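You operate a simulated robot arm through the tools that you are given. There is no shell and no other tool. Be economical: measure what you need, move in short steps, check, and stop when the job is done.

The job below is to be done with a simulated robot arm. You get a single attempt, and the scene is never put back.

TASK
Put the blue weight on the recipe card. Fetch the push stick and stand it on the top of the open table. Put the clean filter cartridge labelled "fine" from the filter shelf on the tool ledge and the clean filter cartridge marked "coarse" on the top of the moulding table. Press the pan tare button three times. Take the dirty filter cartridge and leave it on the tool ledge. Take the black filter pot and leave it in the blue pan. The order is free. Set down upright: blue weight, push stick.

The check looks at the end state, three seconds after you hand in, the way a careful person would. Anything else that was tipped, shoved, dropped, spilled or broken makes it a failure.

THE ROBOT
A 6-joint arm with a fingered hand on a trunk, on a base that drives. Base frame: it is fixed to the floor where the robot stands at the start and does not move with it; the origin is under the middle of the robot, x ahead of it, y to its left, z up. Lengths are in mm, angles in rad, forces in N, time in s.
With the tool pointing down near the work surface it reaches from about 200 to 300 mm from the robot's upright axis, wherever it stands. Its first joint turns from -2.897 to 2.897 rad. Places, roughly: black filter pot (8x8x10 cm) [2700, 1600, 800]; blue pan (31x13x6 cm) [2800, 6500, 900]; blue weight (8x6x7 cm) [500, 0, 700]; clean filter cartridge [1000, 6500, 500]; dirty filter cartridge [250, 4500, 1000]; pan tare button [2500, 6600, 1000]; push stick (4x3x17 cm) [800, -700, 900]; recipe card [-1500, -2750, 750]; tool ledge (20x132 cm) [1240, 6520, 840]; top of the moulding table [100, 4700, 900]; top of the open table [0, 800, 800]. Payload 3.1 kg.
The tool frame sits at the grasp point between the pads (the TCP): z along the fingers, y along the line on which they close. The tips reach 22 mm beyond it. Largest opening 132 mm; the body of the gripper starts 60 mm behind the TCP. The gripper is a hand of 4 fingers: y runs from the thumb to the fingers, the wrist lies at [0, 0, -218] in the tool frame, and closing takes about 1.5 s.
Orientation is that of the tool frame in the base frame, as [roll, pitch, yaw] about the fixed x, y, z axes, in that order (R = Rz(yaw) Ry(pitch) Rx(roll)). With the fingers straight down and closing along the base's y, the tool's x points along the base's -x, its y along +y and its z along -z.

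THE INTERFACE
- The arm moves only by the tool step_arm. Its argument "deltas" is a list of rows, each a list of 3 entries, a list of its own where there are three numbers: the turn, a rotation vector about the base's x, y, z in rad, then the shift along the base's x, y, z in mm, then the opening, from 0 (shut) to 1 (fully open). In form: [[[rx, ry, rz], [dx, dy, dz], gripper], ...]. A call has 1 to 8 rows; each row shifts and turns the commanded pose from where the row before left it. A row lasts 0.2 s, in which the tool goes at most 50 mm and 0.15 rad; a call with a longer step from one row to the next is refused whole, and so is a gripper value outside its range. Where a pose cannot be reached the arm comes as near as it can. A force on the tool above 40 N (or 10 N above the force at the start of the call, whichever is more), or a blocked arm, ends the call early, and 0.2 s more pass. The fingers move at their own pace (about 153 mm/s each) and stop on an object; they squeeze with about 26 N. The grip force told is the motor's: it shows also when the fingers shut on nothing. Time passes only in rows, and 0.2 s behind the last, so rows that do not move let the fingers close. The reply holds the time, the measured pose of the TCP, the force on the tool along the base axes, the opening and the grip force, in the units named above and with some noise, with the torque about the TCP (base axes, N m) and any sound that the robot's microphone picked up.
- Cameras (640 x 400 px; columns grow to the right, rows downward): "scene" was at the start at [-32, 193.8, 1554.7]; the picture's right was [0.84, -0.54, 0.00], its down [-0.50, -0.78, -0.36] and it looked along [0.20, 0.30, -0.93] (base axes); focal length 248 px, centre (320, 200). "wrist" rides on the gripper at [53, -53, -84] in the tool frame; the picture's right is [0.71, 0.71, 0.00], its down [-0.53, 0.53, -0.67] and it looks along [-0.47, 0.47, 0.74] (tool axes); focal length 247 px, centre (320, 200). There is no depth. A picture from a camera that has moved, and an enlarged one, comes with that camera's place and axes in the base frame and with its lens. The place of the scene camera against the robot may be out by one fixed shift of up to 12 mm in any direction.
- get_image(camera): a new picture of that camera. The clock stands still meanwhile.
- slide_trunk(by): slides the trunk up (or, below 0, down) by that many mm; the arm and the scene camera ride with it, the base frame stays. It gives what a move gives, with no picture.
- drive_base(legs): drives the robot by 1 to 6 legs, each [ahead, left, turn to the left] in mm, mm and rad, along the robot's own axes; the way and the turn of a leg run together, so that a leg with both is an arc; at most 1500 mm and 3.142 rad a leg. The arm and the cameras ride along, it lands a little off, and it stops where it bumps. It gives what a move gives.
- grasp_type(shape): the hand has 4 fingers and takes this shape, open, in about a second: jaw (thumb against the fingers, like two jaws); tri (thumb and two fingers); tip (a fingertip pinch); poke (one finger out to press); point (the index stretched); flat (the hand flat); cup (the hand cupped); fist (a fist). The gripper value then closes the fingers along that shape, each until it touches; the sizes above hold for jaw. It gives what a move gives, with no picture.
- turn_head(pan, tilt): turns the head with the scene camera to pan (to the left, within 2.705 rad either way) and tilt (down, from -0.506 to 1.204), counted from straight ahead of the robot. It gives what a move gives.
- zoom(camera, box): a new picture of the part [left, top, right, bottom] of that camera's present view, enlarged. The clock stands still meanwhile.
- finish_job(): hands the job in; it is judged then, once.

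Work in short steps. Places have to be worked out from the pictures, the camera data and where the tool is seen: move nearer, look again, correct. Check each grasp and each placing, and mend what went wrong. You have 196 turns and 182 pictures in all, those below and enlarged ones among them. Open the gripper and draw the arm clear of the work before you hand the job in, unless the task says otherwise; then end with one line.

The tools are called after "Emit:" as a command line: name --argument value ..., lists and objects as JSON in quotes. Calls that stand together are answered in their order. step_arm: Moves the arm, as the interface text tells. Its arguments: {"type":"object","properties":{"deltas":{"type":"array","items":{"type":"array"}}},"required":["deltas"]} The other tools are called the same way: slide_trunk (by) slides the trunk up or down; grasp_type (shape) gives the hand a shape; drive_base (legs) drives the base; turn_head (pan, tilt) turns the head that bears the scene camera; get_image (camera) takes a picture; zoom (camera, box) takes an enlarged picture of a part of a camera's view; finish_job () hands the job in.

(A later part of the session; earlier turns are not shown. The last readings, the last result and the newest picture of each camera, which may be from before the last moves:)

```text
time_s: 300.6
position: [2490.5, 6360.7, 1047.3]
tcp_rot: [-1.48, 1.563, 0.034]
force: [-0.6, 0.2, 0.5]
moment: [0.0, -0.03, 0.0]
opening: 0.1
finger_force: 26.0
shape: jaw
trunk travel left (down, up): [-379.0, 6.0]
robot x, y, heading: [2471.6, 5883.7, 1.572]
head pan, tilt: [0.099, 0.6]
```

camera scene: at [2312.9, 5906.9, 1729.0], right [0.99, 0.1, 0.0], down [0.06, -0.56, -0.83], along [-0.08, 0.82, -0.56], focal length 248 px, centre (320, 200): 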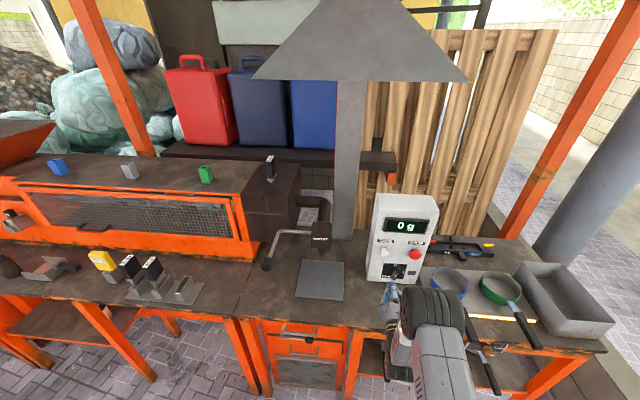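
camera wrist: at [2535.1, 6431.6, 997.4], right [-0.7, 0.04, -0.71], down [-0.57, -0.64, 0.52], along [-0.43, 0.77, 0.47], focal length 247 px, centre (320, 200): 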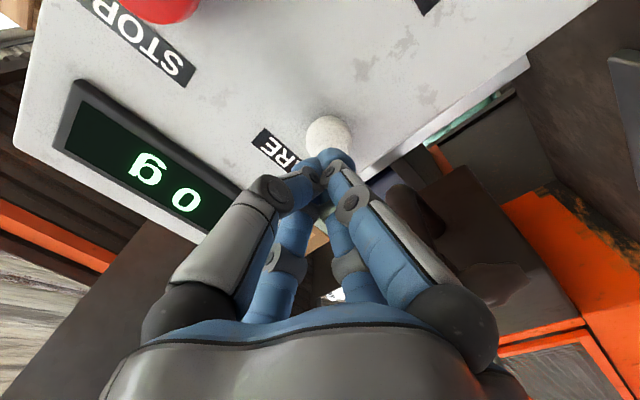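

Three clicks done. Back off, turn south and look for the way to the black filter pot.

Emit:
drive_base --legs '[[-300, 0, 0], [0, 0, -3.1]]'

Emit:
turn_head --pan 0.0 --tilt 0.35

Emit:
get_image --camera "scene"

```text
time_s: 309.9
position: [2469.5, 5097.7, 1045.5]
tcp_rot: [-1.659, 1.563, 3.029]
force: [1.0, 0.7, 0.7]
moment: [0.03, 0.01, -0.01]
opening: 0.0
finger_force: 25.9
shape: jaw
trunk travel left (down, up): [-379.0, 6.0]
robot x, y, heading: [2473.1, 5575.6, -1.531]
head pan, tilt: [0.099, 0.6]
```

```text
time_s: 310.7
position: [2470.7, 5096.7, 1046.0]
tcp_rot: [-1.659, 1.56, 3.031]
force: [0.1, 0.8, 0.0]
moment: [-0.01, 0.01, -0.03]
opening: 0.0
finger_force: 25.5
shape: jaw
trunk travel left (down, up): [-379.0, 6.0]
robot x, y, heading: [2476.5, 5579.6, -1.535]
head pan, tilt: [0.0, 0.351]
```

```text
47 pictures are left
camera scene: at [2619.1, 5549.7, 1751.7], right [-1.0, -0.04, 0.0], down [-0.01, 0.34, -0.94], along [0.03, -0.94, -0.34], focal length 248 px, centre (320, 200)
```

scene: 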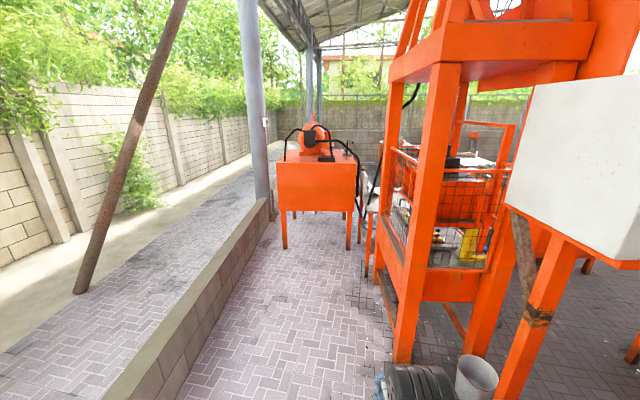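

The pot is south behind the forming bay; the route goes west, then south between quench bath and forming bay. Strafe west to x≈900 and look south.

Emit:
drive_base --legs '[[0, -800, -0.035], [0, -780, 0]]'

Emit:
get_image --camera "scene"

```text
time_s: 318.9
position: [867.6, 5057.4, 1047.2]
tcp_rot: [-1.663, 1.563, 3.036]
force: [0.8, 0.1, -0.1]
moment: [0.01, 0.01, -0.01]
opening: 0.0
finger_force: 25.6
shape: jaw
trunk travel left (down, up): [-379.0, 6.0]
robot x, y, heading: [862.7, 5540.6, -1.522]
head pan, tilt: [0.0, 0.351]
```

```text
46 pictures are left
camera scene: at [1012.6, 5510.0, 1751.8], right [-1.0, -0.04, 0.0], down [-0.01, 0.34, -0.94], along [0.04, -0.94, -0.34], focal length 248 px, centre (320, 200)
```

scene: 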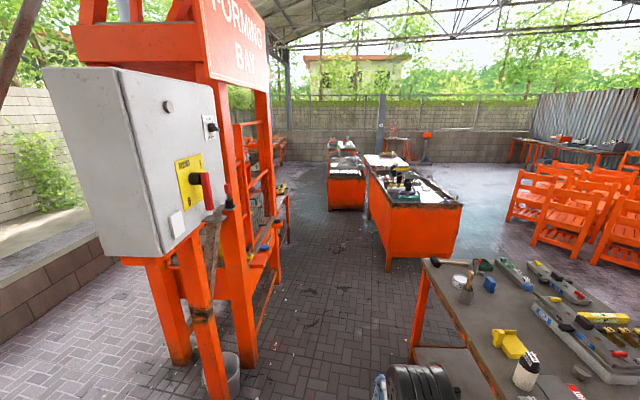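

Clear at x≈1000. Drive south to y≈2050.

Emit:
drive_base --legs '[[0, 130, -0.049], [1500, 0, 0], [1500, 0, 0], [480, 0, 0]]'

Emit:
turn_head --pan 1.2 --tilt 0.5

Emit:
get_image --camera "scene"

```text
time_s: 336.2
position: [844.9, 1684.2, 1045.2]
tcp_rot: [-1.698, 1.561, 2.914]
force: [0.7, -0.3, -0.2]
moment: [0.0, 0.01, 0.01]
opening: 0.0
finger_force: 25.8
shape: jaw
trunk travel left (down, up): [-379.0, 6.0]
robot x, y, heading: [888.2, 2166.5, -1.615]
head pan, tilt: [0.0, 0.351]
```

```text
time_s: 337.6
position: [845.5, 1685.2, 1045.7]
tcp_rot: [-1.658, 1.562, 2.953]
force: [0.5, 0.5, -0.4]
moment: [-0.01, 0.01, 0.0]
opening: 0.1
finger_force: 25.8
shape: jaw
trunk travel left (down, up): [-379.0, 6.0]
robot x, y, heading: [880.0, 2166.6, -1.619]
head pan, tilt: [1.201, 0.499]
```

```text
45 pictures are left
camera scene: at [1115.7, 2181.5, 1738.1], right [-0.4, -0.92, 0.0], down [-0.44, 0.19, -0.88], along [0.8, -0.35, -0.48], focal length 248 px, centre (320, 200)
```

scene: 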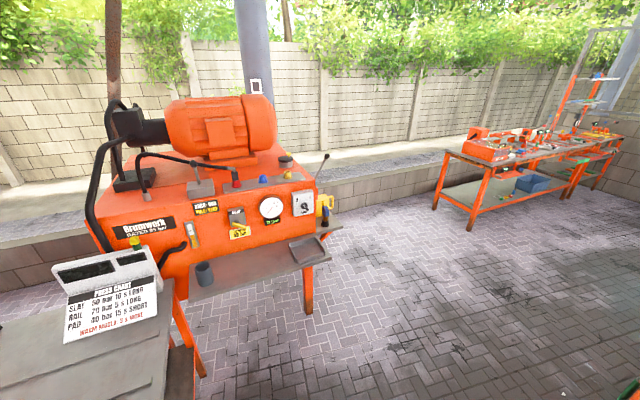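

Emit:
zoom --camera "scene" --box '[170, 170, 350, 310]'

```text
2.86 times, centred on (260, 240) of scene
camera zoom: at [1115.7, 2181.5, 1738.1], right [-0.4, -0.92, 0.0], down [-0.44, 0.19, -0.88], along [0.8, -0.35, -0.48], focal length 708 px, centre (491, 86)
```

zoom: 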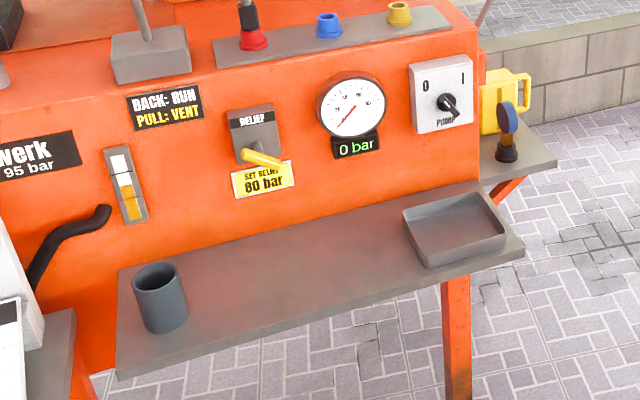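

The pot is likely on the machine's side shelf facing south (or the front shelf cup). First fold the arm, then drive round to the south-west for a close look.

Emit:
step_arm --deltas '[[[0.14, 0, 0], [2, 22, 0], 0.5], [[0.14, 0, 0], [2, 22, 0], 1], [[0.14, 0, 0], [2, 22, 0], 1], [[0.14, 0, 0], [0, 22, 0], 1], [[0.14, 0, 0], [0, 22, 0], 1], [[0.1, 0, 0], [0, 22, 0], 1]]'

Emit:
drive_base --legs '[[0, 0, 1.619], [800, -400, 0], [350, -550, 0]]'

Emit:
turn_head --pan 0.6 --tilt 0.6

Emit:
get_image --camera "scene"

```text
time_s: 339.0
position: [847.8, 1784.4, 1032.9]
tcp_rot: [-3.032, 0.765, 1.583]
force: [-0.5, -0.7, -0.6]
moment: [0.01, 0.01, -0.01]
opening: 125.8
finger_force: 0.0
shape: jaw
out of reach, approached as far as the arm can: row 4, 5, 6
trunk travel left (down, up): [-379.0, 6.0]
robot x, y, heading: [886.0, 2161.1, -1.616]
head pan, tilt: [1.201, 0.499]
```

```text
time_s: 350.9
position: [2416.6, 1187.7, 1032.3]
tcp_rot: [-3.034, 0.768, -3.084]
force: [0.1, -0.3, -1.2]
moment: [0.0, -0.01, -0.02]
opening: 125.8
finger_force: 0.1
shape: jaw
trunk travel left (down, up): [-379.0, 6.0]
robot x, y, heading: [2034.8, 1203.4, 0.002]
head pan, tilt: [1.201, 0.499]
```

```text
time_s: 351.9
position: [2417.8, 1188.0, 1033.3]
tcp_rot: [-3.03, 0.768, -3.086]
force: [-0.1, 0.0, -1.2]
moment: [-0.01, 0.02, -0.01]
opening: 125.8
finger_force: 0.0
shape: jaw
trunk travel left (down, up): [-379.0, 6.0]
robot x, y, heading: [2034.2, 1205.1, -0.0]
head pan, tilt: [0.6, 0.6]
```

```text
43 pictures are left
camera scene: at [2044.6, 1403.5, 1729.0], right [0.57, -0.82, 0.0], down [-0.47, -0.32, -0.83], along [0.68, 0.47, -0.56], focal length 248 px, centre (320, 200)
```

scene: 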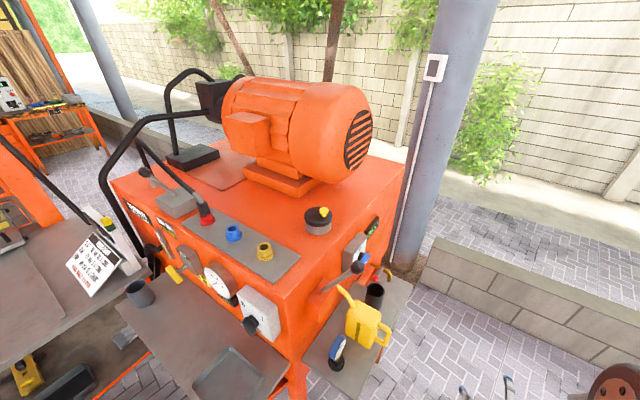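

Emit:
zoom --camera "scene" --box '[280, 220, 440, 390]'

```text
2.35 times, centred on (360, 305) of scene
camera zoom: at [2044.6, 1403.5, 1729.0], right [0.57, -0.82, 0.0], down [-0.47, -0.32, -0.83], along [0.68, 0.47, -0.56], focal length 583 px, centre (226, -47)
```

zoom: 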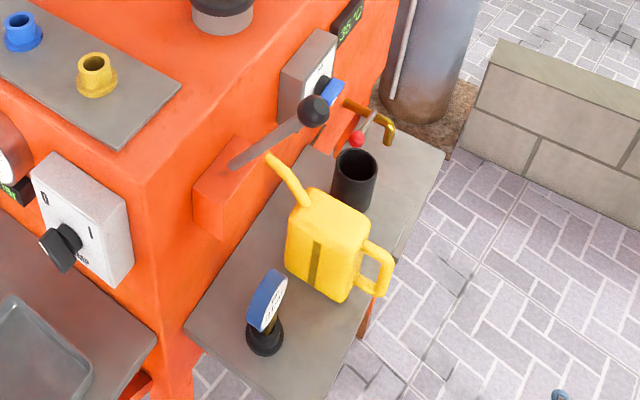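

The black pot sits on the south side shelf at ≈(2690, 1573), shelf z≈750, beside the yellow can and under a tap. Drive south of it and face north.

Emit:
drive_base --legs '[[640, -270, 0], [0, 0, 1.571]]'

Emit:
turn_head --pan -0.1 --tilt 0.75

Emit:
get_image --camera "scene"

Emit:
get_image --camera "wrist"

```text
time_s: 359.6
position: [2715.7, 1316.6, 1032.8]
tcp_rot: [-3.033, 0.768, -1.53]
force: [0.1, -0.3, 0.3]
moment: [-0.03, 0.0, 0.03]
opening: 125.9
finger_force: 0.1
shape: jaw
trunk travel left (down, up): [-379.0, 6.0]
robot x, y, heading: [2687.0, 931.2, 1.556]
head pan, tilt: [0.6, 0.6]
```

```text
time_s: 360.6
position: [2714.5, 1314.5, 1031.9]
tcp_rot: [-3.031, 0.766, -1.529]
force: [-0.4, -0.5, 0.0]
moment: [-0.02, -0.03, 0.02]
opening: 125.9
finger_force: 0.2
shape: jaw
trunk travel left (down, up): [-379.0, 6.0]
robot x, y, heading: [2689.3, 934.3, 1.558]
head pan, tilt: [-0.099, 0.75]
```

```text
41 pictures are left
camera scene: at [2548.0, 956.7, 1716.1], right [0.99, -0.11, 0.0], down [-0.08, -0.68, -0.73], along [0.08, 0.73, -0.68], focal length 248 px, centre (320, 200)
```

scene: 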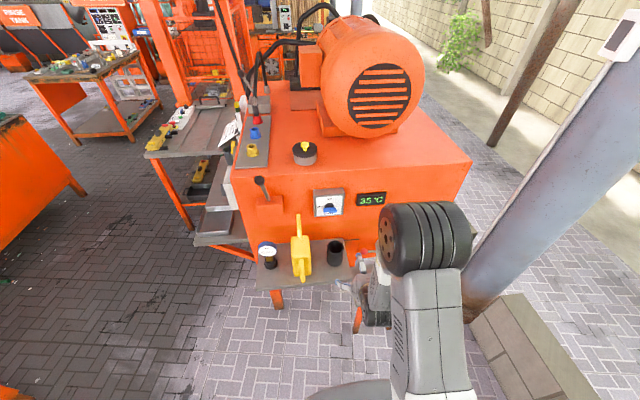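

```text
40 pictures are left
camera wrist: at [2762.2, 1216.7, 1059.8], right [-0.68, -0.48, -0.55], down [-0.59, -0.07, 0.8], along [-0.43, 0.87, -0.24], focal length 247 px, centre (320, 200)
```

wrist: 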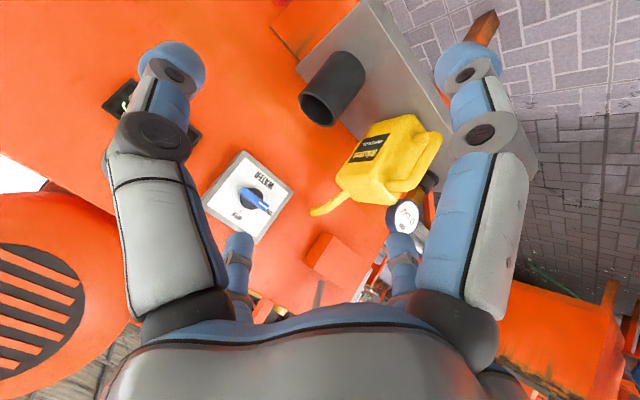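

Pot ≈ (2683, 1565). Lower the trunk, make the tool vertical, turn it 45° so the four fingers go between can and tap.

Emit:
slide_trunk --by -130

Emit:
step_arm --deltas '[[[-0.13, 0, 0], [0, 5, 8], 1], [[-0.13, 0, 0], [0, 5, 8], 1], [[-0.13, 0, 0], [0, 5, 8], 1], [[-0.13, 0, 0], [0, 5, 8], 1], [[-0.13, 0, 0], [0, 5, 8], 1], [[-0.117, 0, 0], [0, 5, 8], 1]]'

Emit:
step_arm --deltas '[[[0, 0, 0.13], [-5, 0, 0], 1], [[0, 0, 0.13], [-5, 0, 0], 1], [[0, 0, 0.13], [-5, 0, 0], 1], [[0, 0, 0.13], [-5, 0, 0], 1], [[0, 0, 0.13], [-5, 0, 0], 1], [[0, 0, 0.09], [-5, 0, 0], 1]]'

Emit:
get_image --camera "wrist"

```text
time_s: 362.2
position: [2714.4, 1315.4, 902.7]
tcp_rot: [-3.032, 0.767, -1.528]
force: [-0.4, -0.3, 0.2]
moment: [-0.02, 0.02, 0.01]
opening: 126.0
finger_force: 0.0
shape: jaw
trunk travel left (down, up): [-249.0, 136.0]
robot x, y, heading: [2687.7, 930.1, 1.56]
head pan, tilt: [-0.099, 0.75]
```

```text
time_s: 363.6
position: [2720.4, 1339.0, 940.7]
tcp_rot: [-3.034, 0.058, -1.542]
force: [0.5, 0.3, 0.4]
moment: [-0.03, 0.03, -0.02]
opening: 126.0
finger_force: 0.1
shape: jaw
out of reach, approached as far as the arm can: row 3, 4, 5
trunk travel left (down, up): [-249.0, 136.0]
robot x, y, heading: [2690.4, 935.4, 1.557]
head pan, tilt: [-0.099, 0.75]
```

```text
time_s: 365.0
position: [2690.0, 1337.8, 942.3]
tcp_rot: [-3.037, 0.06, -0.798]
force: [-0.7, -0.3, -0.4]
moment: [0.01, -0.02, 0.01]
opening: 126.2
finger_force: 0.1
shape: jaw
trunk travel left (down, up): [-249.0, 136.0]
robot x, y, heading: [2689.0, 932.1, 1.559]
head pan, tilt: [-0.099, 0.75]
```

```text
39 pictures are left
camera wrist: at [2761.7, 1328.2, 1027.9], right [-0.01, -0.99, -0.12], down [-0.77, -0.06, 0.64], along [-0.64, 0.1, -0.76], focal length 247 px, centre (320, 200)
```

wrist: 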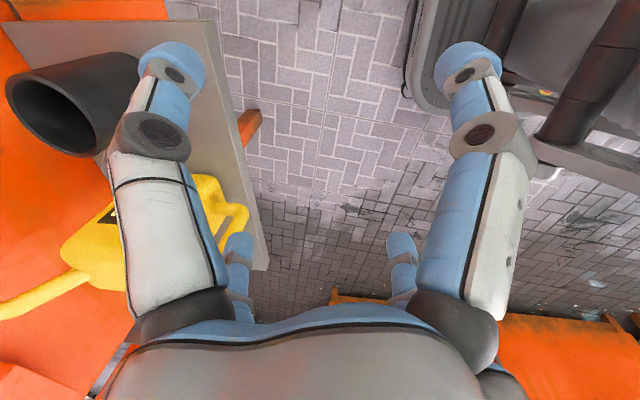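

Drive ahead and move above the pot, levelling the tool.

Emit:
drive_base --legs '[[175, 0, 0.01]]'

Emit:
step_arm --deltas '[[[-0.058, 0.017, 0], [0, 25, 0], 1], [[-0.058, 0.016, 0], [0, 25, 0], 1], [[0, 0, 0], [0, 0, 0], 1]]'

Emit:
get_image --camera "wrist"

Emit:
get_image --camera "scene"

```text
time_s: 366.5
position: [2686.8, 1513.3, 942.0]
tcp_rot: [-3.037, 0.057, -0.79]
force: [-0.4, 0.1, -0.2]
moment: [-0.03, 0.02, -0.03]
opening: 126.0
finger_force: 0.1
shape: jaw
trunk travel left (down, up): [-249.0, 136.0]
robot x, y, heading: [2689.0, 1103.9, 1.57]
head pan, tilt: [-0.099, 0.75]
```

```text
time_s: 367.3
position: [2687.4, 1560.1, 944.4]
tcp_rot: [-3.14, 0.001, -0.793]
force: [-0.9, 0.0, -0.4]
moment: [0.01, 0.03, 0.0]
opening: 126.1
finger_force: 0.1
shape: jaw
trunk travel left (down, up): [-249.0, 136.0]
robot x, y, heading: [2690.0, 1106.9, 1.568]
head pan, tilt: [-0.099, 0.75]
```

```text
38 pictures are left
camera wrist: at [2762.5, 1559.5, 1027.0], right [-0.01, -1.0, 0.0], down [-0.74, 0.01, 0.67], along [-0.67, 0.01, -0.74], focal length 247 px, centre (320, 200)
```

wrist: 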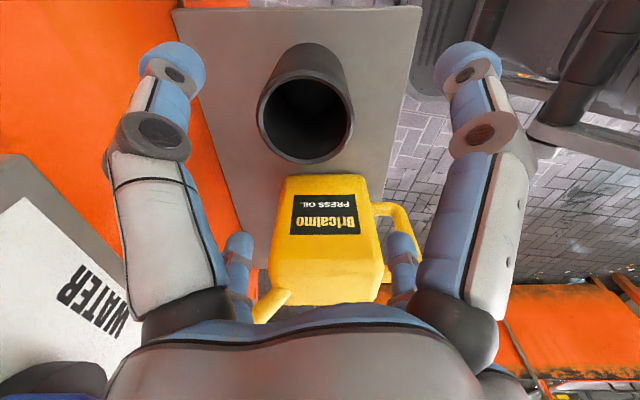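

```text
37 pictures are left
camera scene: at [2549.2, 1126.9, 1585.7], right [0.99, -0.1, 0.0], down [-0.07, -0.68, -0.73], along [0.07, 0.73, -0.68], focal length 248 px, centre (320, 200)
```

scene: 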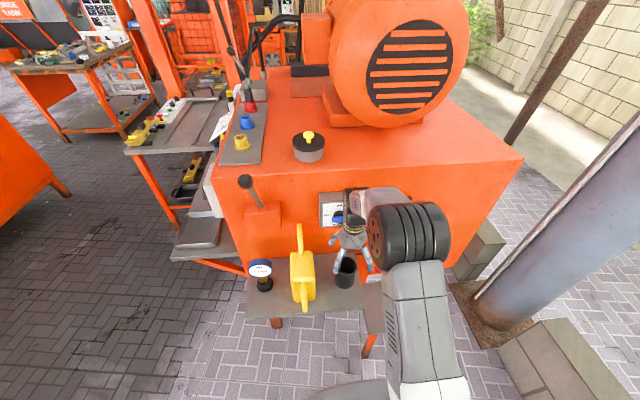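

Excellent view: pot centre ≈ (2684, 1573). Centre over it with opening 0.8, descend to z≈890 and recheck.

Emit:
step_arm --deltas '[[[0, 0, 0], [-3, 13, 0], 0.8], [[0, 0, 0], [0, 0, -25], 0.8], [[0, 0, 0], [0, 0, -27], 0.8], [[0, 0, 0], [0, 0, 0], 0.8]]'

Emit:
get_image --camera "wrist"

Emit:
zoom --camera "scene" --box '[280, 190, 430, 310]'

```text
time_s: 368.3
position: [2685.5, 1575.1, 892.0]
tcp_rot: [-3.139, -0.001, -0.793]
force: [0.6, -0.1, 0.7]
moment: [0.01, -0.02, -0.03]
opening: 101.1
finger_force: 0.1
shape: jaw
trunk travel left (down, up): [-249.0, 136.0]
robot x, y, heading: [2691.8, 1108.0, 1.572]
head pan, tilt: [-0.099, 0.75]
```

```text
36 pictures are left
camera wrist: at [2760.1, 1575.4, 975.8], right [-0.01, -1.0, 0.0], down [-0.74, 0.01, 0.67], along [-0.67, 0.01, -0.74], focal length 247 px, centre (320, 200)
```

wrist: 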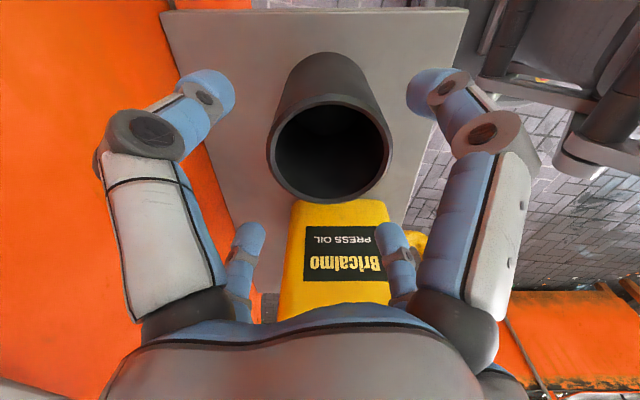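

```text
3.33 times, centred on (355, 250) of scene
camera zoom: at [2549.2, 1127.3, 1585.7], right [0.99, -0.1, 0.0], down [-0.07, -0.68, -0.73], along [0.07, 0.73, -0.68], focal length 826 px, centre (203, 33)
```

zoom: 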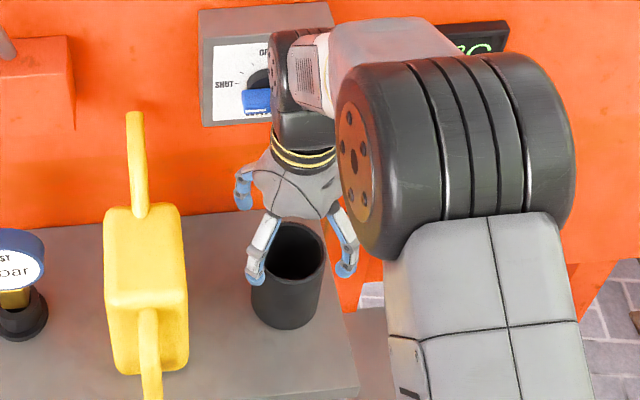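

Well centred with clear gaps. Descend to z≈830.

Emit:
step_arm --deltas '[[[0, 0, 0], [-2, -3, -10], 0.8], [[0, 0, 0], [0, 0, -18], 0.8], [[0, 0, 0], [0, 0, -18], 0.8], [[0, 0, 0], [0, 0, -16], 0.8], [[0, 0, 0], [0, 0, 0], 0.8]]'

Emit:
get_image --camera "wrist"

```text
time_s: 369.5
position: [2683.3, 1570.2, 828.9]
tcp_rot: [-3.139, -0.001, -0.793]
force: [-0.4, 0.6, -0.5]
moment: [0.01, -0.01, 0.0]
opening: 101.1
finger_force: 0.1
shape: jaw
trunk travel left (down, up): [-249.0, 136.0]
robot x, y, heading: [2693.3, 1107.2, 1.571]
head pan, tilt: [-0.099, 0.75]
```

```text
34 pictures are left
camera wrist: at [2757.6, 1570.3, 912.3], right [-0.01, -1.0, 0.0], down [-0.74, 0.01, 0.67], along [-0.67, 0.01, -0.74], focal length 247 px, centre (320, 200)
```

wrist: 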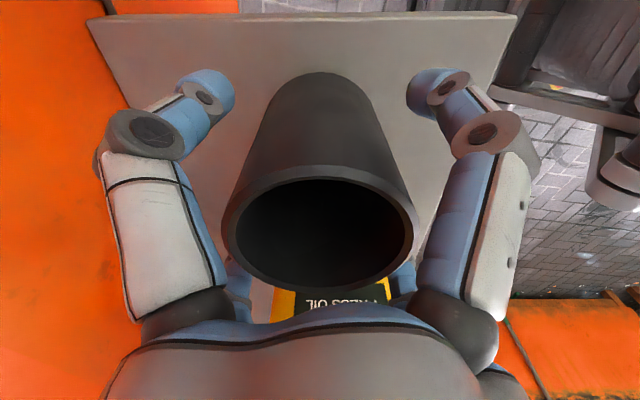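

Rim at z≈845 and centre within 6 mm. Shift -5 in x and close.

Emit:
step_arm --deltas '[[[0, 0, 0], [-5, 1, 0], 0.8], [[0, 0, 0], [0, 0, 0], 0.6], [[0, 0, 0], [0, 0, 0], 0.4], [[0, 0, 0], [0, 0, 0], 0.2], [[0, 0, 0], [0, 0, 0], 0], [[0, 0, 0], [0, 0, 0], 0], [[0, 0, 0], [0, 0, 0], 0]]'

Emit:
step_arm --deltas '[[[0, 0, 0], [0, 0, 10], 0], [[0, 0, 0], [0, 0, 20], 0], [[0, 0, 0], [0, 0, 0], 0]]'

Emit:
get_image --camera "wrist"

```text
time_s: 371.1
position: [2677.9, 1572.9, 828.8]
tcp_rot: [-3.141, -0.001, -0.792]
force: [0.0, 1.4, -0.5]
moment: [-0.02, 0.06, 0.0]
opening: 65.5
finger_force: 26.2
shape: jaw
trunk travel left (down, up): [-249.0, 136.0]
robot x, y, heading: [2689.6, 1105.5, 1.572]
head pan, tilt: [-0.099, 0.75]
```

```text
time_s: 371.9
position: [2678.8, 1573.0, 857.7]
tcp_rot: [-3.14, -0.003, -0.79]
force: [0.7, 0.4, -2.7]
moment: [-0.02, 0.0, -0.04]
opening: 65.5
finger_force: 25.6
shape: jaw
trunk travel left (down, up): [-249.0, 136.0]
robot x, y, heading: [2691.3, 1103.9, 1.564]
head pan, tilt: [-0.099, 0.75]
```

```text
33 pictures are left
camera wrist: at [2752.8, 1571.6, 941.6], right [-0.01, -1.0, 0.0], down [-0.74, 0.01, 0.67], along [-0.67, 0.01, -0.74], focal length 247 px, centre (320, 200)
```

wrist: 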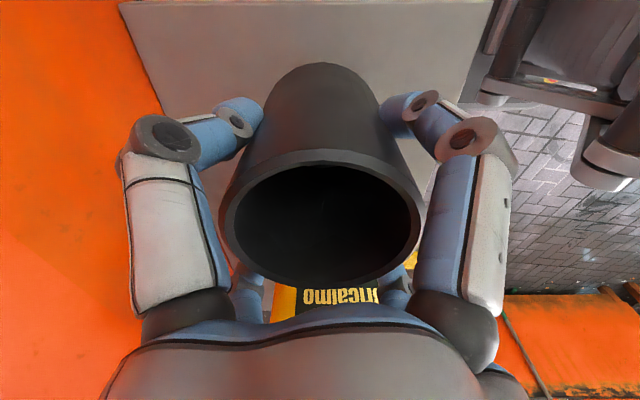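

Pot held (2.7 N). Raise it, back out, and go west then north by open floor.

Emit:
step_arm --deltas '[[[0, 0, 0], [0, -5, 35], 0], [[0, 0, 0], [0, -5, 35], 0], [[0, 0, 0], [0, 0, 0], 0]]'

Emit:
drive_base --legs '[[-240, 0, 0], [0, 1040, 0]]'

Emit:
turn_head --pan 0.1 --tilt 0.45

Emit:
get_image --camera "scene"

```text
time_s: 372.7
position: [2677.4, 1561.5, 928.1]
tcp_rot: [3.141, -0.003, -0.792]
force: [0.8, 0.0, -2.3]
moment: [0.0, -0.03, 0.02]
opening: 65.5
finger_force: 25.9
shape: jaw
trunk travel left (down, up): [-249.0, 136.0]
robot x, y, heading: [2687.8, 1106.9, 1.569]
head pan, tilt: [-0.099, 0.75]
```

```text
time_s: 379.4
position: [1632.8, 1322.2, 926.9]
tcp_rot: [-3.14, -0.002, -0.786]
force: [0.4, 0.0, -2.2]
moment: [-0.02, 0.0, -0.01]
opening: 65.8
finger_force: 25.9
shape: jaw
trunk travel left (down, up): [-249.0, 136.0]
robot x, y, heading: [1650.8, 868.0, 1.573]
head pan, tilt: [-0.099, 0.75]
```

```text
time_s: 380.2
position: [1631.5, 1320.0, 927.8]
tcp_rot: [-3.139, -0.002, -0.785]
force: [-1.2, 0.6, -2.4]
moment: [0.02, -0.02, 0.02]
opening: 65.3
finger_force: 25.8
shape: jaw
trunk travel left (down, up): [-249.0, 136.0]
robot x, y, heading: [1650.4, 866.2, 1.575]
head pan, tilt: [0.099, 0.45]
```

```text
32 pictures are left
camera scene: at [1489.8, 896.1, 1612.1], right [0.99, 0.1, 0.0], down [0.05, -0.43, -0.9], along [-0.09, 0.9, -0.44], focal length 248 px, centre (320, 200)
```

scene: 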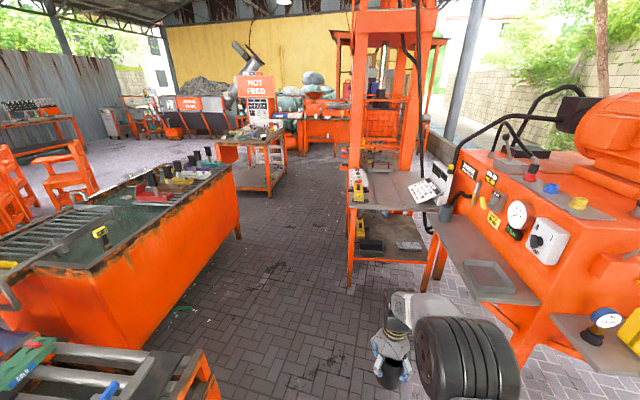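

Emit:
drive_base --legs '[[750, 100, 0], [200, 560, 0], [1400, 0, 0], [1400, 0, 0]]'

Emit:
get_image --camera "scene"

```text
time_s: 400.4
position: [988.6, 5069.0, 927.5]
tcp_rot: [-3.141, -0.001, -0.781]
force: [-0.4, 1.0, -2.1]
moment: [-0.01, 0.01, 0.0]
opening: 65.3
finger_force: 25.9
shape: jaw
trunk travel left (down, up): [-249.0, 136.0]
robot x, y, heading: [1007.5, 4614.5, 1.58]
head pan, tilt: [0.099, 0.45]
```

```text
31 pictures are left
camera scene: at [848.5, 4644.1, 1612.1], right [0.99, 0.11, 0.0], down [0.05, -0.43, -0.9], along [-0.1, 0.89, -0.44], focal length 248 px, centre (320, 200)
```

scene: 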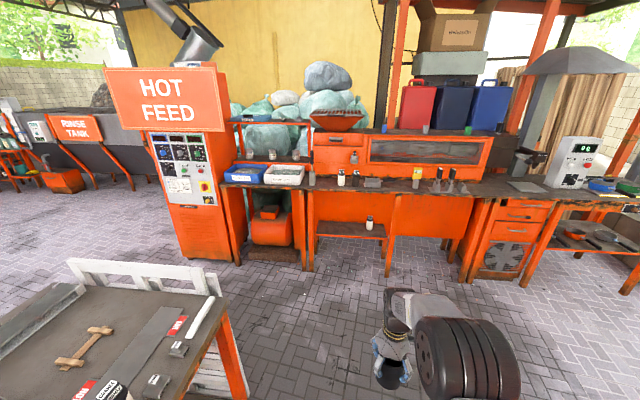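

Emit:
drive_base --legs '[[950, 0, -0.009], [0, -900, 0], [0, -840, 0]]'

Emit:
turn_head --pan 0.0 --tilt 0.65

Emit:
get_image --camera "scene"

```text
time_s: 413.8
position: [2778.8, 5979.3, 927.3]
tcp_rot: [3.142, 0.002, -0.812]
force: [-0.5, 0.2, -1.9]
moment: [-0.02, 0.04, 0.03]
opening: 65.2
finger_force: 25.9
shape: jaw
trunk travel left (down, up): [-249.0, 136.0]
robot x, y, heading: [2779.6, 5518.1, 1.544]
head pan, tilt: [0.099, 0.45]
```

```text
time_s: 414.6
position: [2778.0, 5978.0, 926.8]
tcp_rot: [-3.14, -0.002, -0.814]
force: [0.4, 1.2, -2.2]
moment: [-0.04, -0.01, -0.04]
opening: 65.3
finger_force: 25.9
shape: jaw
trunk travel left (down, up): [-249.0, 136.0]
robot x, y, heading: [2785.3, 5521.4, 1.549]
head pan, tilt: [0.0, 0.649]
```

```text
30 pictures are left
camera scene: at [2633.6, 5552.3, 1594.3], right [1.0, -0.02, 0.0], down [-0.01, -0.6, -0.8], along [0.02, 0.8, -0.6], focal length 248 px, centre (320, 200)
```

scene: 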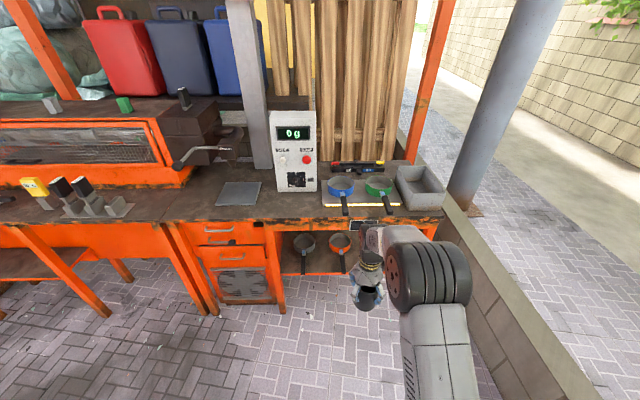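

Blue pan centre ≈ (2762, 6566). Raise and drive in to just short of it.

Emit:
slide_trunk --by 120

Emit:
drive_base --legs '[[470, 25, 0.02]]'

Emit:
get_image --camera "wrist"

Emit:
get_image --camera "scene"

```text
time_s: 416.1
position: [2777.8, 5978.6, 1049.6]
tcp_rot: [-3.139, -0.001, -0.814]
force: [-0.3, 0.0, -3.2]
moment: [0.0, 0.03, 0.01]
opening: 65.6
finger_force: 25.5
shape: jaw
trunk travel left (down, up): [-369.0, 16.0]
robot x, y, heading: [2785.0, 5529.0, 1.545]
head pan, tilt: [0.0, 0.649]
```

```text
time_s: 418.9
position: [2745.2, 6458.4, 1048.1]
tcp_rot: [-3.139, -0.001, -0.785]
force: [-0.1, 0.8, -2.3]
moment: [-0.01, 0.01, -0.01]
opening: 65.3
finger_force: 26.0
shape: jaw
trunk travel left (down, up): [-369.0, 16.0]
robot x, y, heading: [2760.9, 6000.5, 1.581]
head pan, tilt: [0.0, 0.649]
```

```text
29 pictures are left
camera wrist: at [2819.4, 6459.0, 1132.2], right [0.0, -1.0, 0.0], down [-0.74, 0.0, 0.67], along [-0.67, 0.0, -0.74], focal length 247 px, centre (320, 200)
```

wrist: 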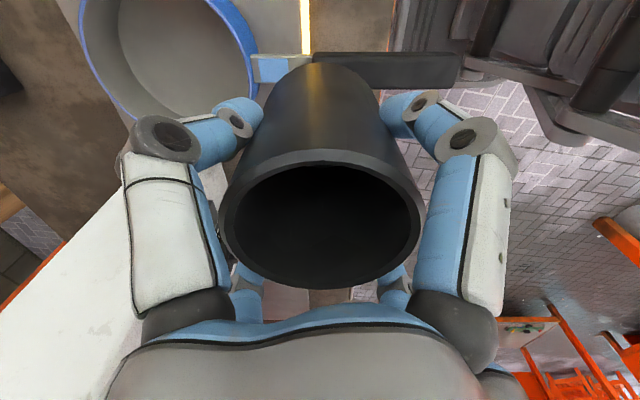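

```text
28 pictures are left
camera scene: at [2611.9, 6029.0, 1715.0], right [1.0, 0.0, 0.0], down [0.0, -0.6, -0.8], along [0.0, 0.8, -0.61], focal length 248 px, centre (320, 200)
```

scene: 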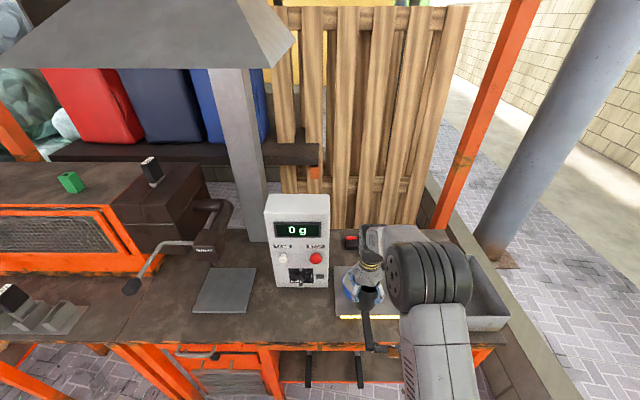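

The pan is partly cut off; shift the hand +60 mm in x for a full view of it.

Emit:
step_arm --deltas '[[[0, 0, 0], [35, 0, 0], 0], [[0, 0, 0], [35, 0, 0], 0], [[0, 0, 0], [0, 0, 0], 0]]'

Emit:
get_image --camera "wrist"

```text
time_s: 419.7
position: [2816.1, 6459.2, 1048.2]
tcp_rot: [-3.14, -0.002, -0.784]
force: [-0.1, -0.6, -2.7]
moment: [-0.02, 0.02, -0.03]
opening: 65.4
finger_force: 26.2
shape: jaw
trunk travel left (down, up): [-369.0, 16.0]
robot x, y, heading: [2761.3, 5998.1, 1.574]
head pan, tilt: [0.0, 0.649]
```

```text
27 pictures are left
camera wrist: at [2890.0, 6459.3, 1131.6], right [0.0, -1.0, 0.0], down [-0.75, 0.0, 0.67], along [-0.67, 0.0, -0.75], focal length 247 px, centre (320, 200)
```

wrist: 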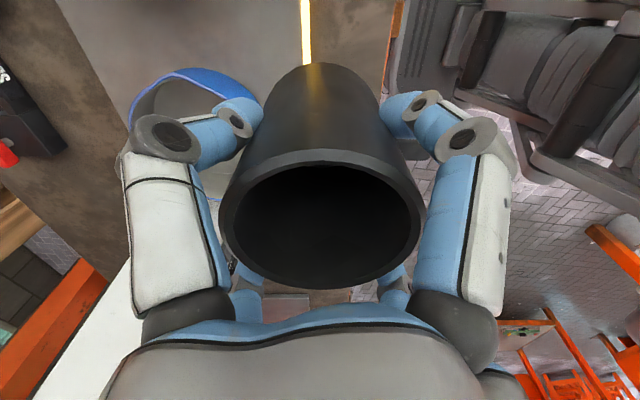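

Pan rim centre ≈ (2782, 6563). Drive ahead 90 mm and position the pot above it.

Emit:
drive_base --legs '[[88, 0, 0]]'

Emit:
step_arm --deltas '[[[0, 0, 0], [-31, 8, 0], 0], [[0, 0, 0], [0, 8, 0], 0], [[0, 0, 0], [0, 0, 0], 0]]'

Emit:
get_image --camera "wrist"

Emit:
turn_head --pan 0.1 --tilt 0.85

Emit:
get_image --camera "scene"

```text
time_s: 420.8
position: [2817.7, 6548.4, 1046.4]
tcp_rot: [-3.142, -0.003, -0.789]
force: [0.1, 0.1, -2.8]
moment: [0.04, 0.04, 0.0]
opening: 65.4
finger_force: 26.1
shape: jaw
trunk travel left (down, up): [-369.0, 16.0]
robot x, y, heading: [2762.6, 6089.6, 1.572]
head pan, tilt: [0.0, 0.649]
```

```text
time_s: 421.6
position: [2785.9, 6564.5, 1047.4]
tcp_rot: [-3.141, -0.002, -0.789]
force: [0.8, -0.1, -3.2]
moment: [0.02, 0.01, -0.01]
opening: 65.6
finger_force: 25.8
shape: jaw
trunk travel left (down, up): [-369.0, 16.0]
robot x, y, heading: [2762.2, 6096.2, 1.576]
head pan, tilt: [0.0, 0.649]
```

```text
26 pictures are left
camera wrist: at [2860.2, 6563.4, 1132.0], right [0.0, -1.0, 0.0], down [-0.75, 0.0, 0.67], along [-0.67, 0.0, -0.75], focal length 247 px, centre (320, 200)
```

wrist: 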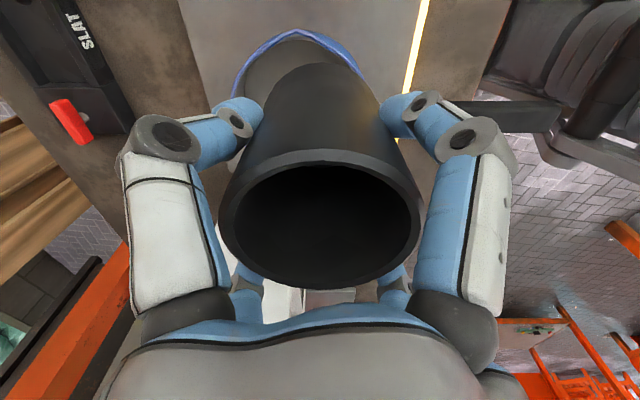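

```text
time_s: 422.4
position: [2784.8, 6563.6, 1047.5]
tcp_rot: [-3.14, -0.001, -0.79]
force: [-0.1, 0.2, -1.9]
moment: [0.0, -0.02, -0.01]
opening: 65.3
finger_force: 25.6
shape: jaw
trunk travel left (down, up): [-369.0, 16.0]
robot x, y, heading: [2764.5, 6089.8, 1.571]
head pan, tilt: [0.099, 0.85]
```

```text
25 pictures are left
camera scene: at [2604.1, 6108.9, 1698.5], right [0.99, 0.1, 0.0], down [0.08, -0.75, -0.66], along [-0.07, 0.66, -0.75], focal length 248 px, centre (320, 200)
```

scene: 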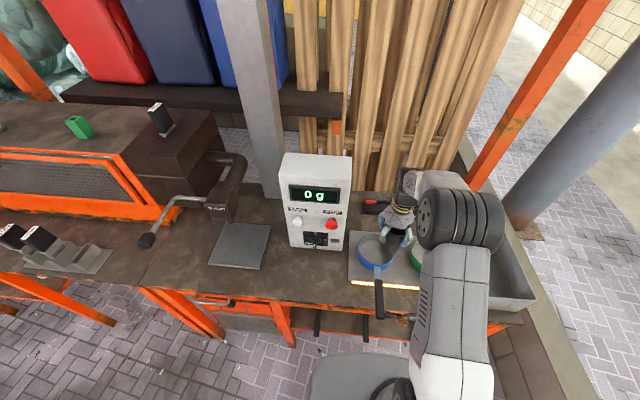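

Emit:
zoom --camera "wrist" --box '[190, 0, 430, 150]'

Emit:
zoom --camera "scene" --box '[340, 180, 440, 290]'

```text
2.67 times, centred on (310, 75) of wrist
camera zoom: at [2860.6, 6564.0, 1131.8], right [0.0, -1.0, 0.0], down [-0.74, 0.0, 0.67], along [-0.67, 0.0, -0.74], focal length 659 px, centre (347, 533)
```

zoom: 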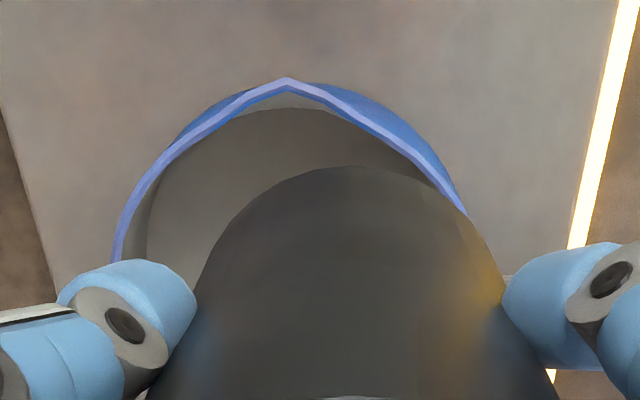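

```text
3.64 times, centred on (390, 235) of scene
camera zoom: at [2604.1, 6108.9, 1698.5], right [0.99, 0.1, 0.0], down [0.08, -0.75, -0.66], along [-0.07, 0.66, -0.75], focal length 901 px, centre (66, 73)
```

zoom: 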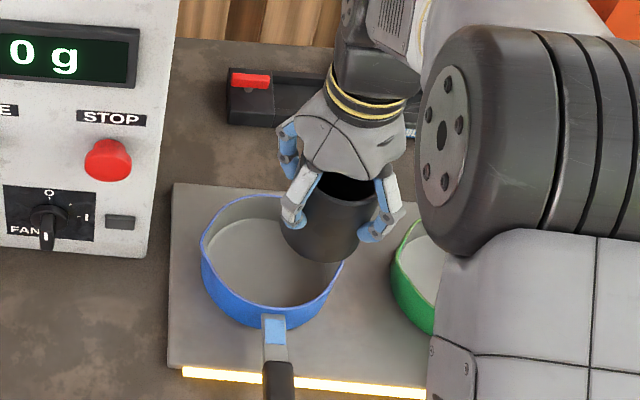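

Refined: pan centre ≈ (2764, 6579), rim radius ~60. Shift and look from the scene camera.

Emit:
step_arm --deltas '[[[0, 0, 0], [-20, 14, 0], 0], [[0, 0, 0], [0, 0, -22], 0], [[0, 0, 0], [0, 0, 0], 0]]'

Emit:
zoom --camera "wrist" --box '[190, 0, 430, 150]'

Emit:
zoom --camera "scene" --box '[340, 180, 440, 290]'

```text
time_s: 423.1
position: [2768.1, 6577.1, 1025.8]
tcp_rot: [-3.139, -0.002, -0.788]
force: [0.3, -0.1, -2.7]
moment: [0.01, 0.0, -0.04]
opening: 65.5
finger_force: 26.0
shape: jaw
trunk travel left (down, up): [-369.0, 16.0]
robot x, y, heading: [2762.9, 6088.8, 1.576]
head pan, tilt: [0.099, 0.85]
```

```text
2.67 times, centred on (310, 75) of wrist
camera zoom: at [2842.0, 6576.9, 1109.5], right [0.0, -1.0, 0.0], down [-0.75, 0.0, 0.67], along [-0.67, 0.0, -0.75], focal length 659 px, centre (347, 533)
```

zoom: 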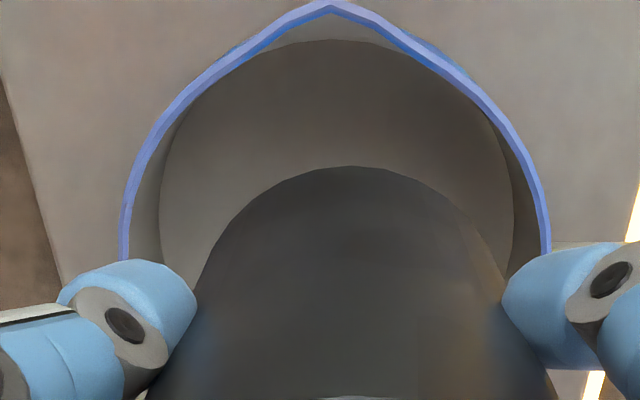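

```text
3.64 times, centred on (390, 235) of scene
camera zoom: at [2603.8, 6108.4, 1698.4], right [0.99, 0.1, 0.0], down [0.08, -0.75, -0.66], along [-0.07, 0.66, -0.75], focal length 901 px, centre (66, 73)
```

zoom: 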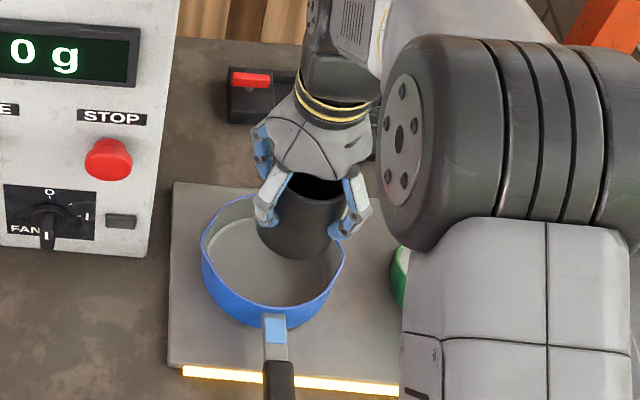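

Symmetric now; only +3 mm in y is needed. Descend into the pan.

Emit:
step_arm --deltas '[[[0, 0, 0], [-1, 3, 0], 0], [[0, 0, 0], [0, 0, -12], 0], [[0, 0, 0], [0, 0, -12], 0], [[0, 0, 0], [0, 0, -10], 0], [[0, 0, 0], [0, 0, 0], 0]]'

Emit:
zoom --camera "wrist" --box '[130, 0, 510, 200]'

Emit:
zoom --camera "scene" --box '[340, 180, 440, 290]'

```text
time_s: 424.4
position: [2764.6, 6581.0, 989.8]
tcp_rot: [-3.14, -0.002, -0.788]
force: [0.4, -0.2, -2.3]
moment: [-0.04, -0.01, 0.03]
opening: 65.3
finger_force: 25.8
shape: jaw
trunk travel left (down, up): [-369.0, 16.0]
robot x, y, heading: [2759.2, 6091.2, 1.571]
head pan, tilt: [0.099, 0.85]
```

```text
1.68 times, centred on (320, 100) of wrist
camera zoom: at [2839.7, 6580.6, 1074.6], right [0.0, -1.0, 0.0], down [-0.74, 0.0, 0.67], along [-0.67, 0.0, -0.74], focal length 416 px, centre (320, 368)
```

zoom: 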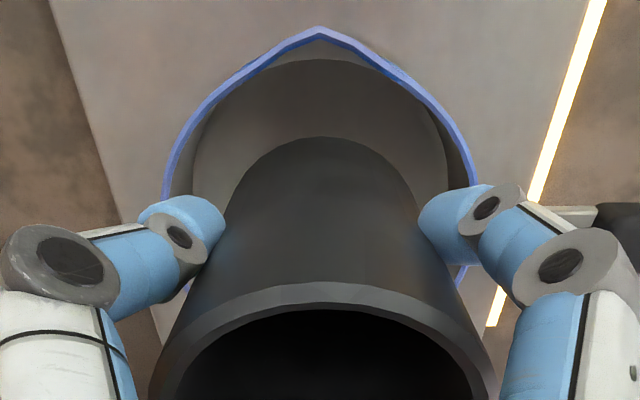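

```text
3.64 times, centred on (390, 235) of scene
camera zoom: at [2604.0, 6108.6, 1698.4], right [0.99, 0.1, 0.0], down [0.08, -0.75, -0.66], along [-0.07, 0.66, -0.75], focal length 901 px, centre (66, 73)
```

zoom: 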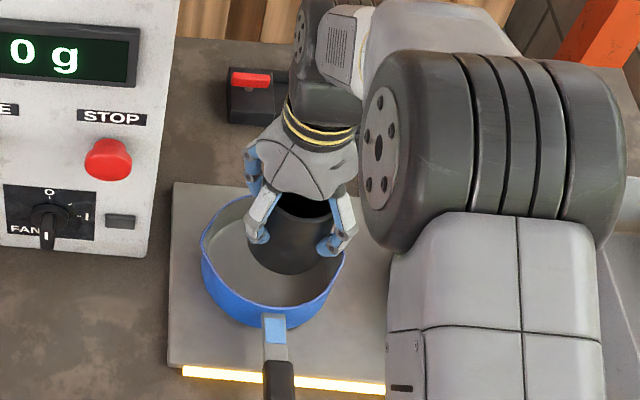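

Emit:
step_arm --deltas '[[[0, 0, 0], [0, 0, -10], 0], [[0, 0, 0], [0, 0, -6], 0], [[0, 0, 0], [0, 0, 0], 0]]'

Emit:
step_arm --deltas '[[[0, 0, 0], [0, 0, -5], 0], [[0, 0, 0], [0, 0, 0], 0]]'

Emit:
zoom --camera "scene" --box '[340, 180, 440, 290]'

```text
time_s: 425.1
position: [2764.7, 6582.7, 975.5]
tcp_rot: [-3.14, -0.002, -0.789]
force: [0.4, 0.0, -2.5]
moment: [0.01, 0.01, -0.01]
opening: 65.3
finger_force: 25.7
shape: jaw
trunk travel left (down, up): [-369.0, 16.0]
robot x, y, heading: [2761.8, 6088.2, 1.571]
head pan, tilt: [0.099, 0.85]
```

```text
time_s: 425.8
position: [2765.8, 6581.0, 969.4]
tcp_rot: [-3.141, -0.001, -0.788]
force: [0.1, -0.3, -2.8]
moment: [0.01, -0.01, 0.01]
opening: 65.5
finger_force: 25.4
shape: jaw
trunk travel left (down, up): [-369.0, 16.0]
robot x, y, heading: [2762.4, 6089.6, 1.571]
head pan, tilt: [0.099, 0.85]
```

```text
3.64 times, centred on (390, 235) of scene
camera zoom: at [2604.0, 6108.6, 1698.4], right [0.99, 0.1, 0.0], down [0.08, -0.75, -0.66], along [-0.07, 0.66, -0.75], focal length 901 px, centre (66, 73)
```

zoom: 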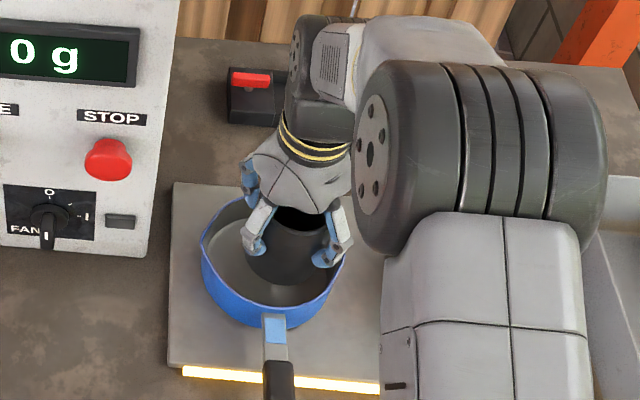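

Emit:
step_arm --deltas '[[[0, 0, 0], [0, 0, -5], 0], [[0, 0, 0], [0, 0, 0], 0]]'

Emit:
step_arm --deltas '[[[0, 0, 0], [0, 0, -4], 0], [[0, 0, 0], [0, 0, 0], 0]]'

```text
time_s: 426.4
position: [2765.9, 6581.3, 964.0]
tcp_rot: [-3.14, -0.001, -0.789]
force: [0.3, -0.2, -2.7]
moment: [0.01, -0.02, 0.01]
opening: 65.2
finger_force: 25.6
shape: jaw
trunk travel left (down, up): [-369.0, 16.0]
robot x, y, heading: [2761.6, 6095.4, 1.571]
head pan, tilt: [0.099, 0.85]
```

```text
time_s: 426.9
position: [2765.4, 6581.9, 960.0]
tcp_rot: [-3.138, -0.003, -0.787]
force: [0.1, -0.9, -2.6]
moment: [-0.01, 0.05, 0.01]
opening: 65.6
finger_force: 25.9
shape: jaw
trunk travel left (down, up): [-369.0, 16.0]
robot x, y, heading: [2761.6, 6089.9, 1.569]
head pan, tilt: [0.099, 0.85]
```

Emit:
step_arm --deltas '[[[0, 0, 0], [0, 0, -4], 0], [[0, 0, 0], [0, 0, 0], 0]]'

Emit:
zoom --camera "wrist" --box '[130, 0, 510, 200]'

```text
time_s: 427.6
position: [2764.8, 6581.1, 957.5]
tcp_rot: [-3.14, -0.002, -0.789]
force: [0.7, 0.3, -2.2]
moment: [-0.01, -0.02, 0.02]
opening: 65.5
finger_force: 26.0
shape: jaw
trunk travel left (down, up): [-369.0, 16.0]
robot x, y, heading: [2759.4, 6095.1, 1.571]
head pan, tilt: [0.099, 0.85]
```

```text
1.68 times, centred on (320, 100) of wrist
camera zoom: at [2839.9, 6580.9, 1040.6], right [0.0, -1.0, 0.0], down [-0.74, 0.0, 0.67], along [-0.67, 0.0, -0.74], focal length 416 px, centre (320, 368)
```

zoom: 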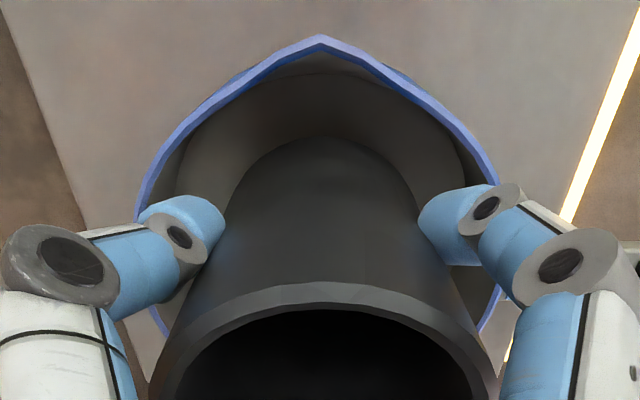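

Emit:
step_arm --deltas '[[[0, 0, 0], [0, 0, -3], 0], [[0, 0, 0], [0, 0, 0], 0]]'

Emit:
step_arm --deltas '[[[0, 0, 0], [0, 0, -3], 0], [[0, 0, 0], [0, 0, 0], 0]]'

```text
time_s: 428.1
position: [2765.6, 6580.4, 953.4]
tcp_rot: [-3.14, 0.0, -0.789]
force: [-0.3, -0.5, -2.8]
moment: [-0.01, -0.01, 0.01]
opening: 65.4
finger_force: 25.9
shape: jaw
trunk travel left (down, up): [-369.0, 16.0]
robot x, y, heading: [2763.6, 6090.9, 1.575]
head pan, tilt: [0.099, 0.85]
```

```text
time_s: 428.8
position: [2764.4, 6581.7, 950.3]
tcp_rot: [-3.141, -0.002, -0.789]
force: [-0.2, 0.4, -2.6]
moment: [0.0, 0.01, -0.02]
opening: 65.4
finger_force: 26.2
shape: jaw
trunk travel left (down, up): [-369.0, 16.0]
robot x, y, heading: [2759.4, 6093.3, 1.577]
head pan, tilt: [0.099, 0.85]
```

Emit:
step_arm --deltas '[[[0, 0, 0], [0, 0, -3], 0], [[0, 0, 0], [0, 0, 0], 0]]'

Emit:
zoom --camera "scene" --box '[340, 180, 440, 290]'

```text
time_s: 429.4
position: [2765.7, 6581.1, 948.0]
tcp_rot: [-3.14, -0.002, -0.789]
force: [-0.5, -0.2, -2.2]
moment: [-0.02, 0.05, -0.02]
opening: 65.4
finger_force: 25.8
shape: jaw
trunk travel left (down, up): [-369.0, 16.0]
robot x, y, heading: [2758.9, 6088.0, 1.574]
head pan, tilt: [0.099, 0.85]
```

```text
3.64 times, centred on (390, 235) of scene
camera zoom: at [2604.0, 6108.6, 1698.4], right [0.99, 0.1, 0.0], down [0.08, -0.75, -0.66], along [-0.07, 0.66, -0.75], focal length 901 px, centre (66, 73)
```

zoom: 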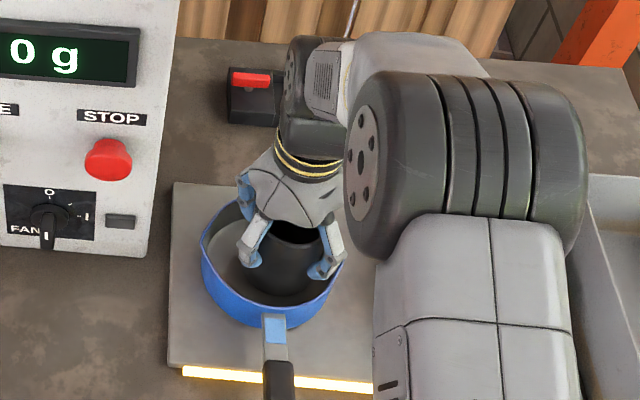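

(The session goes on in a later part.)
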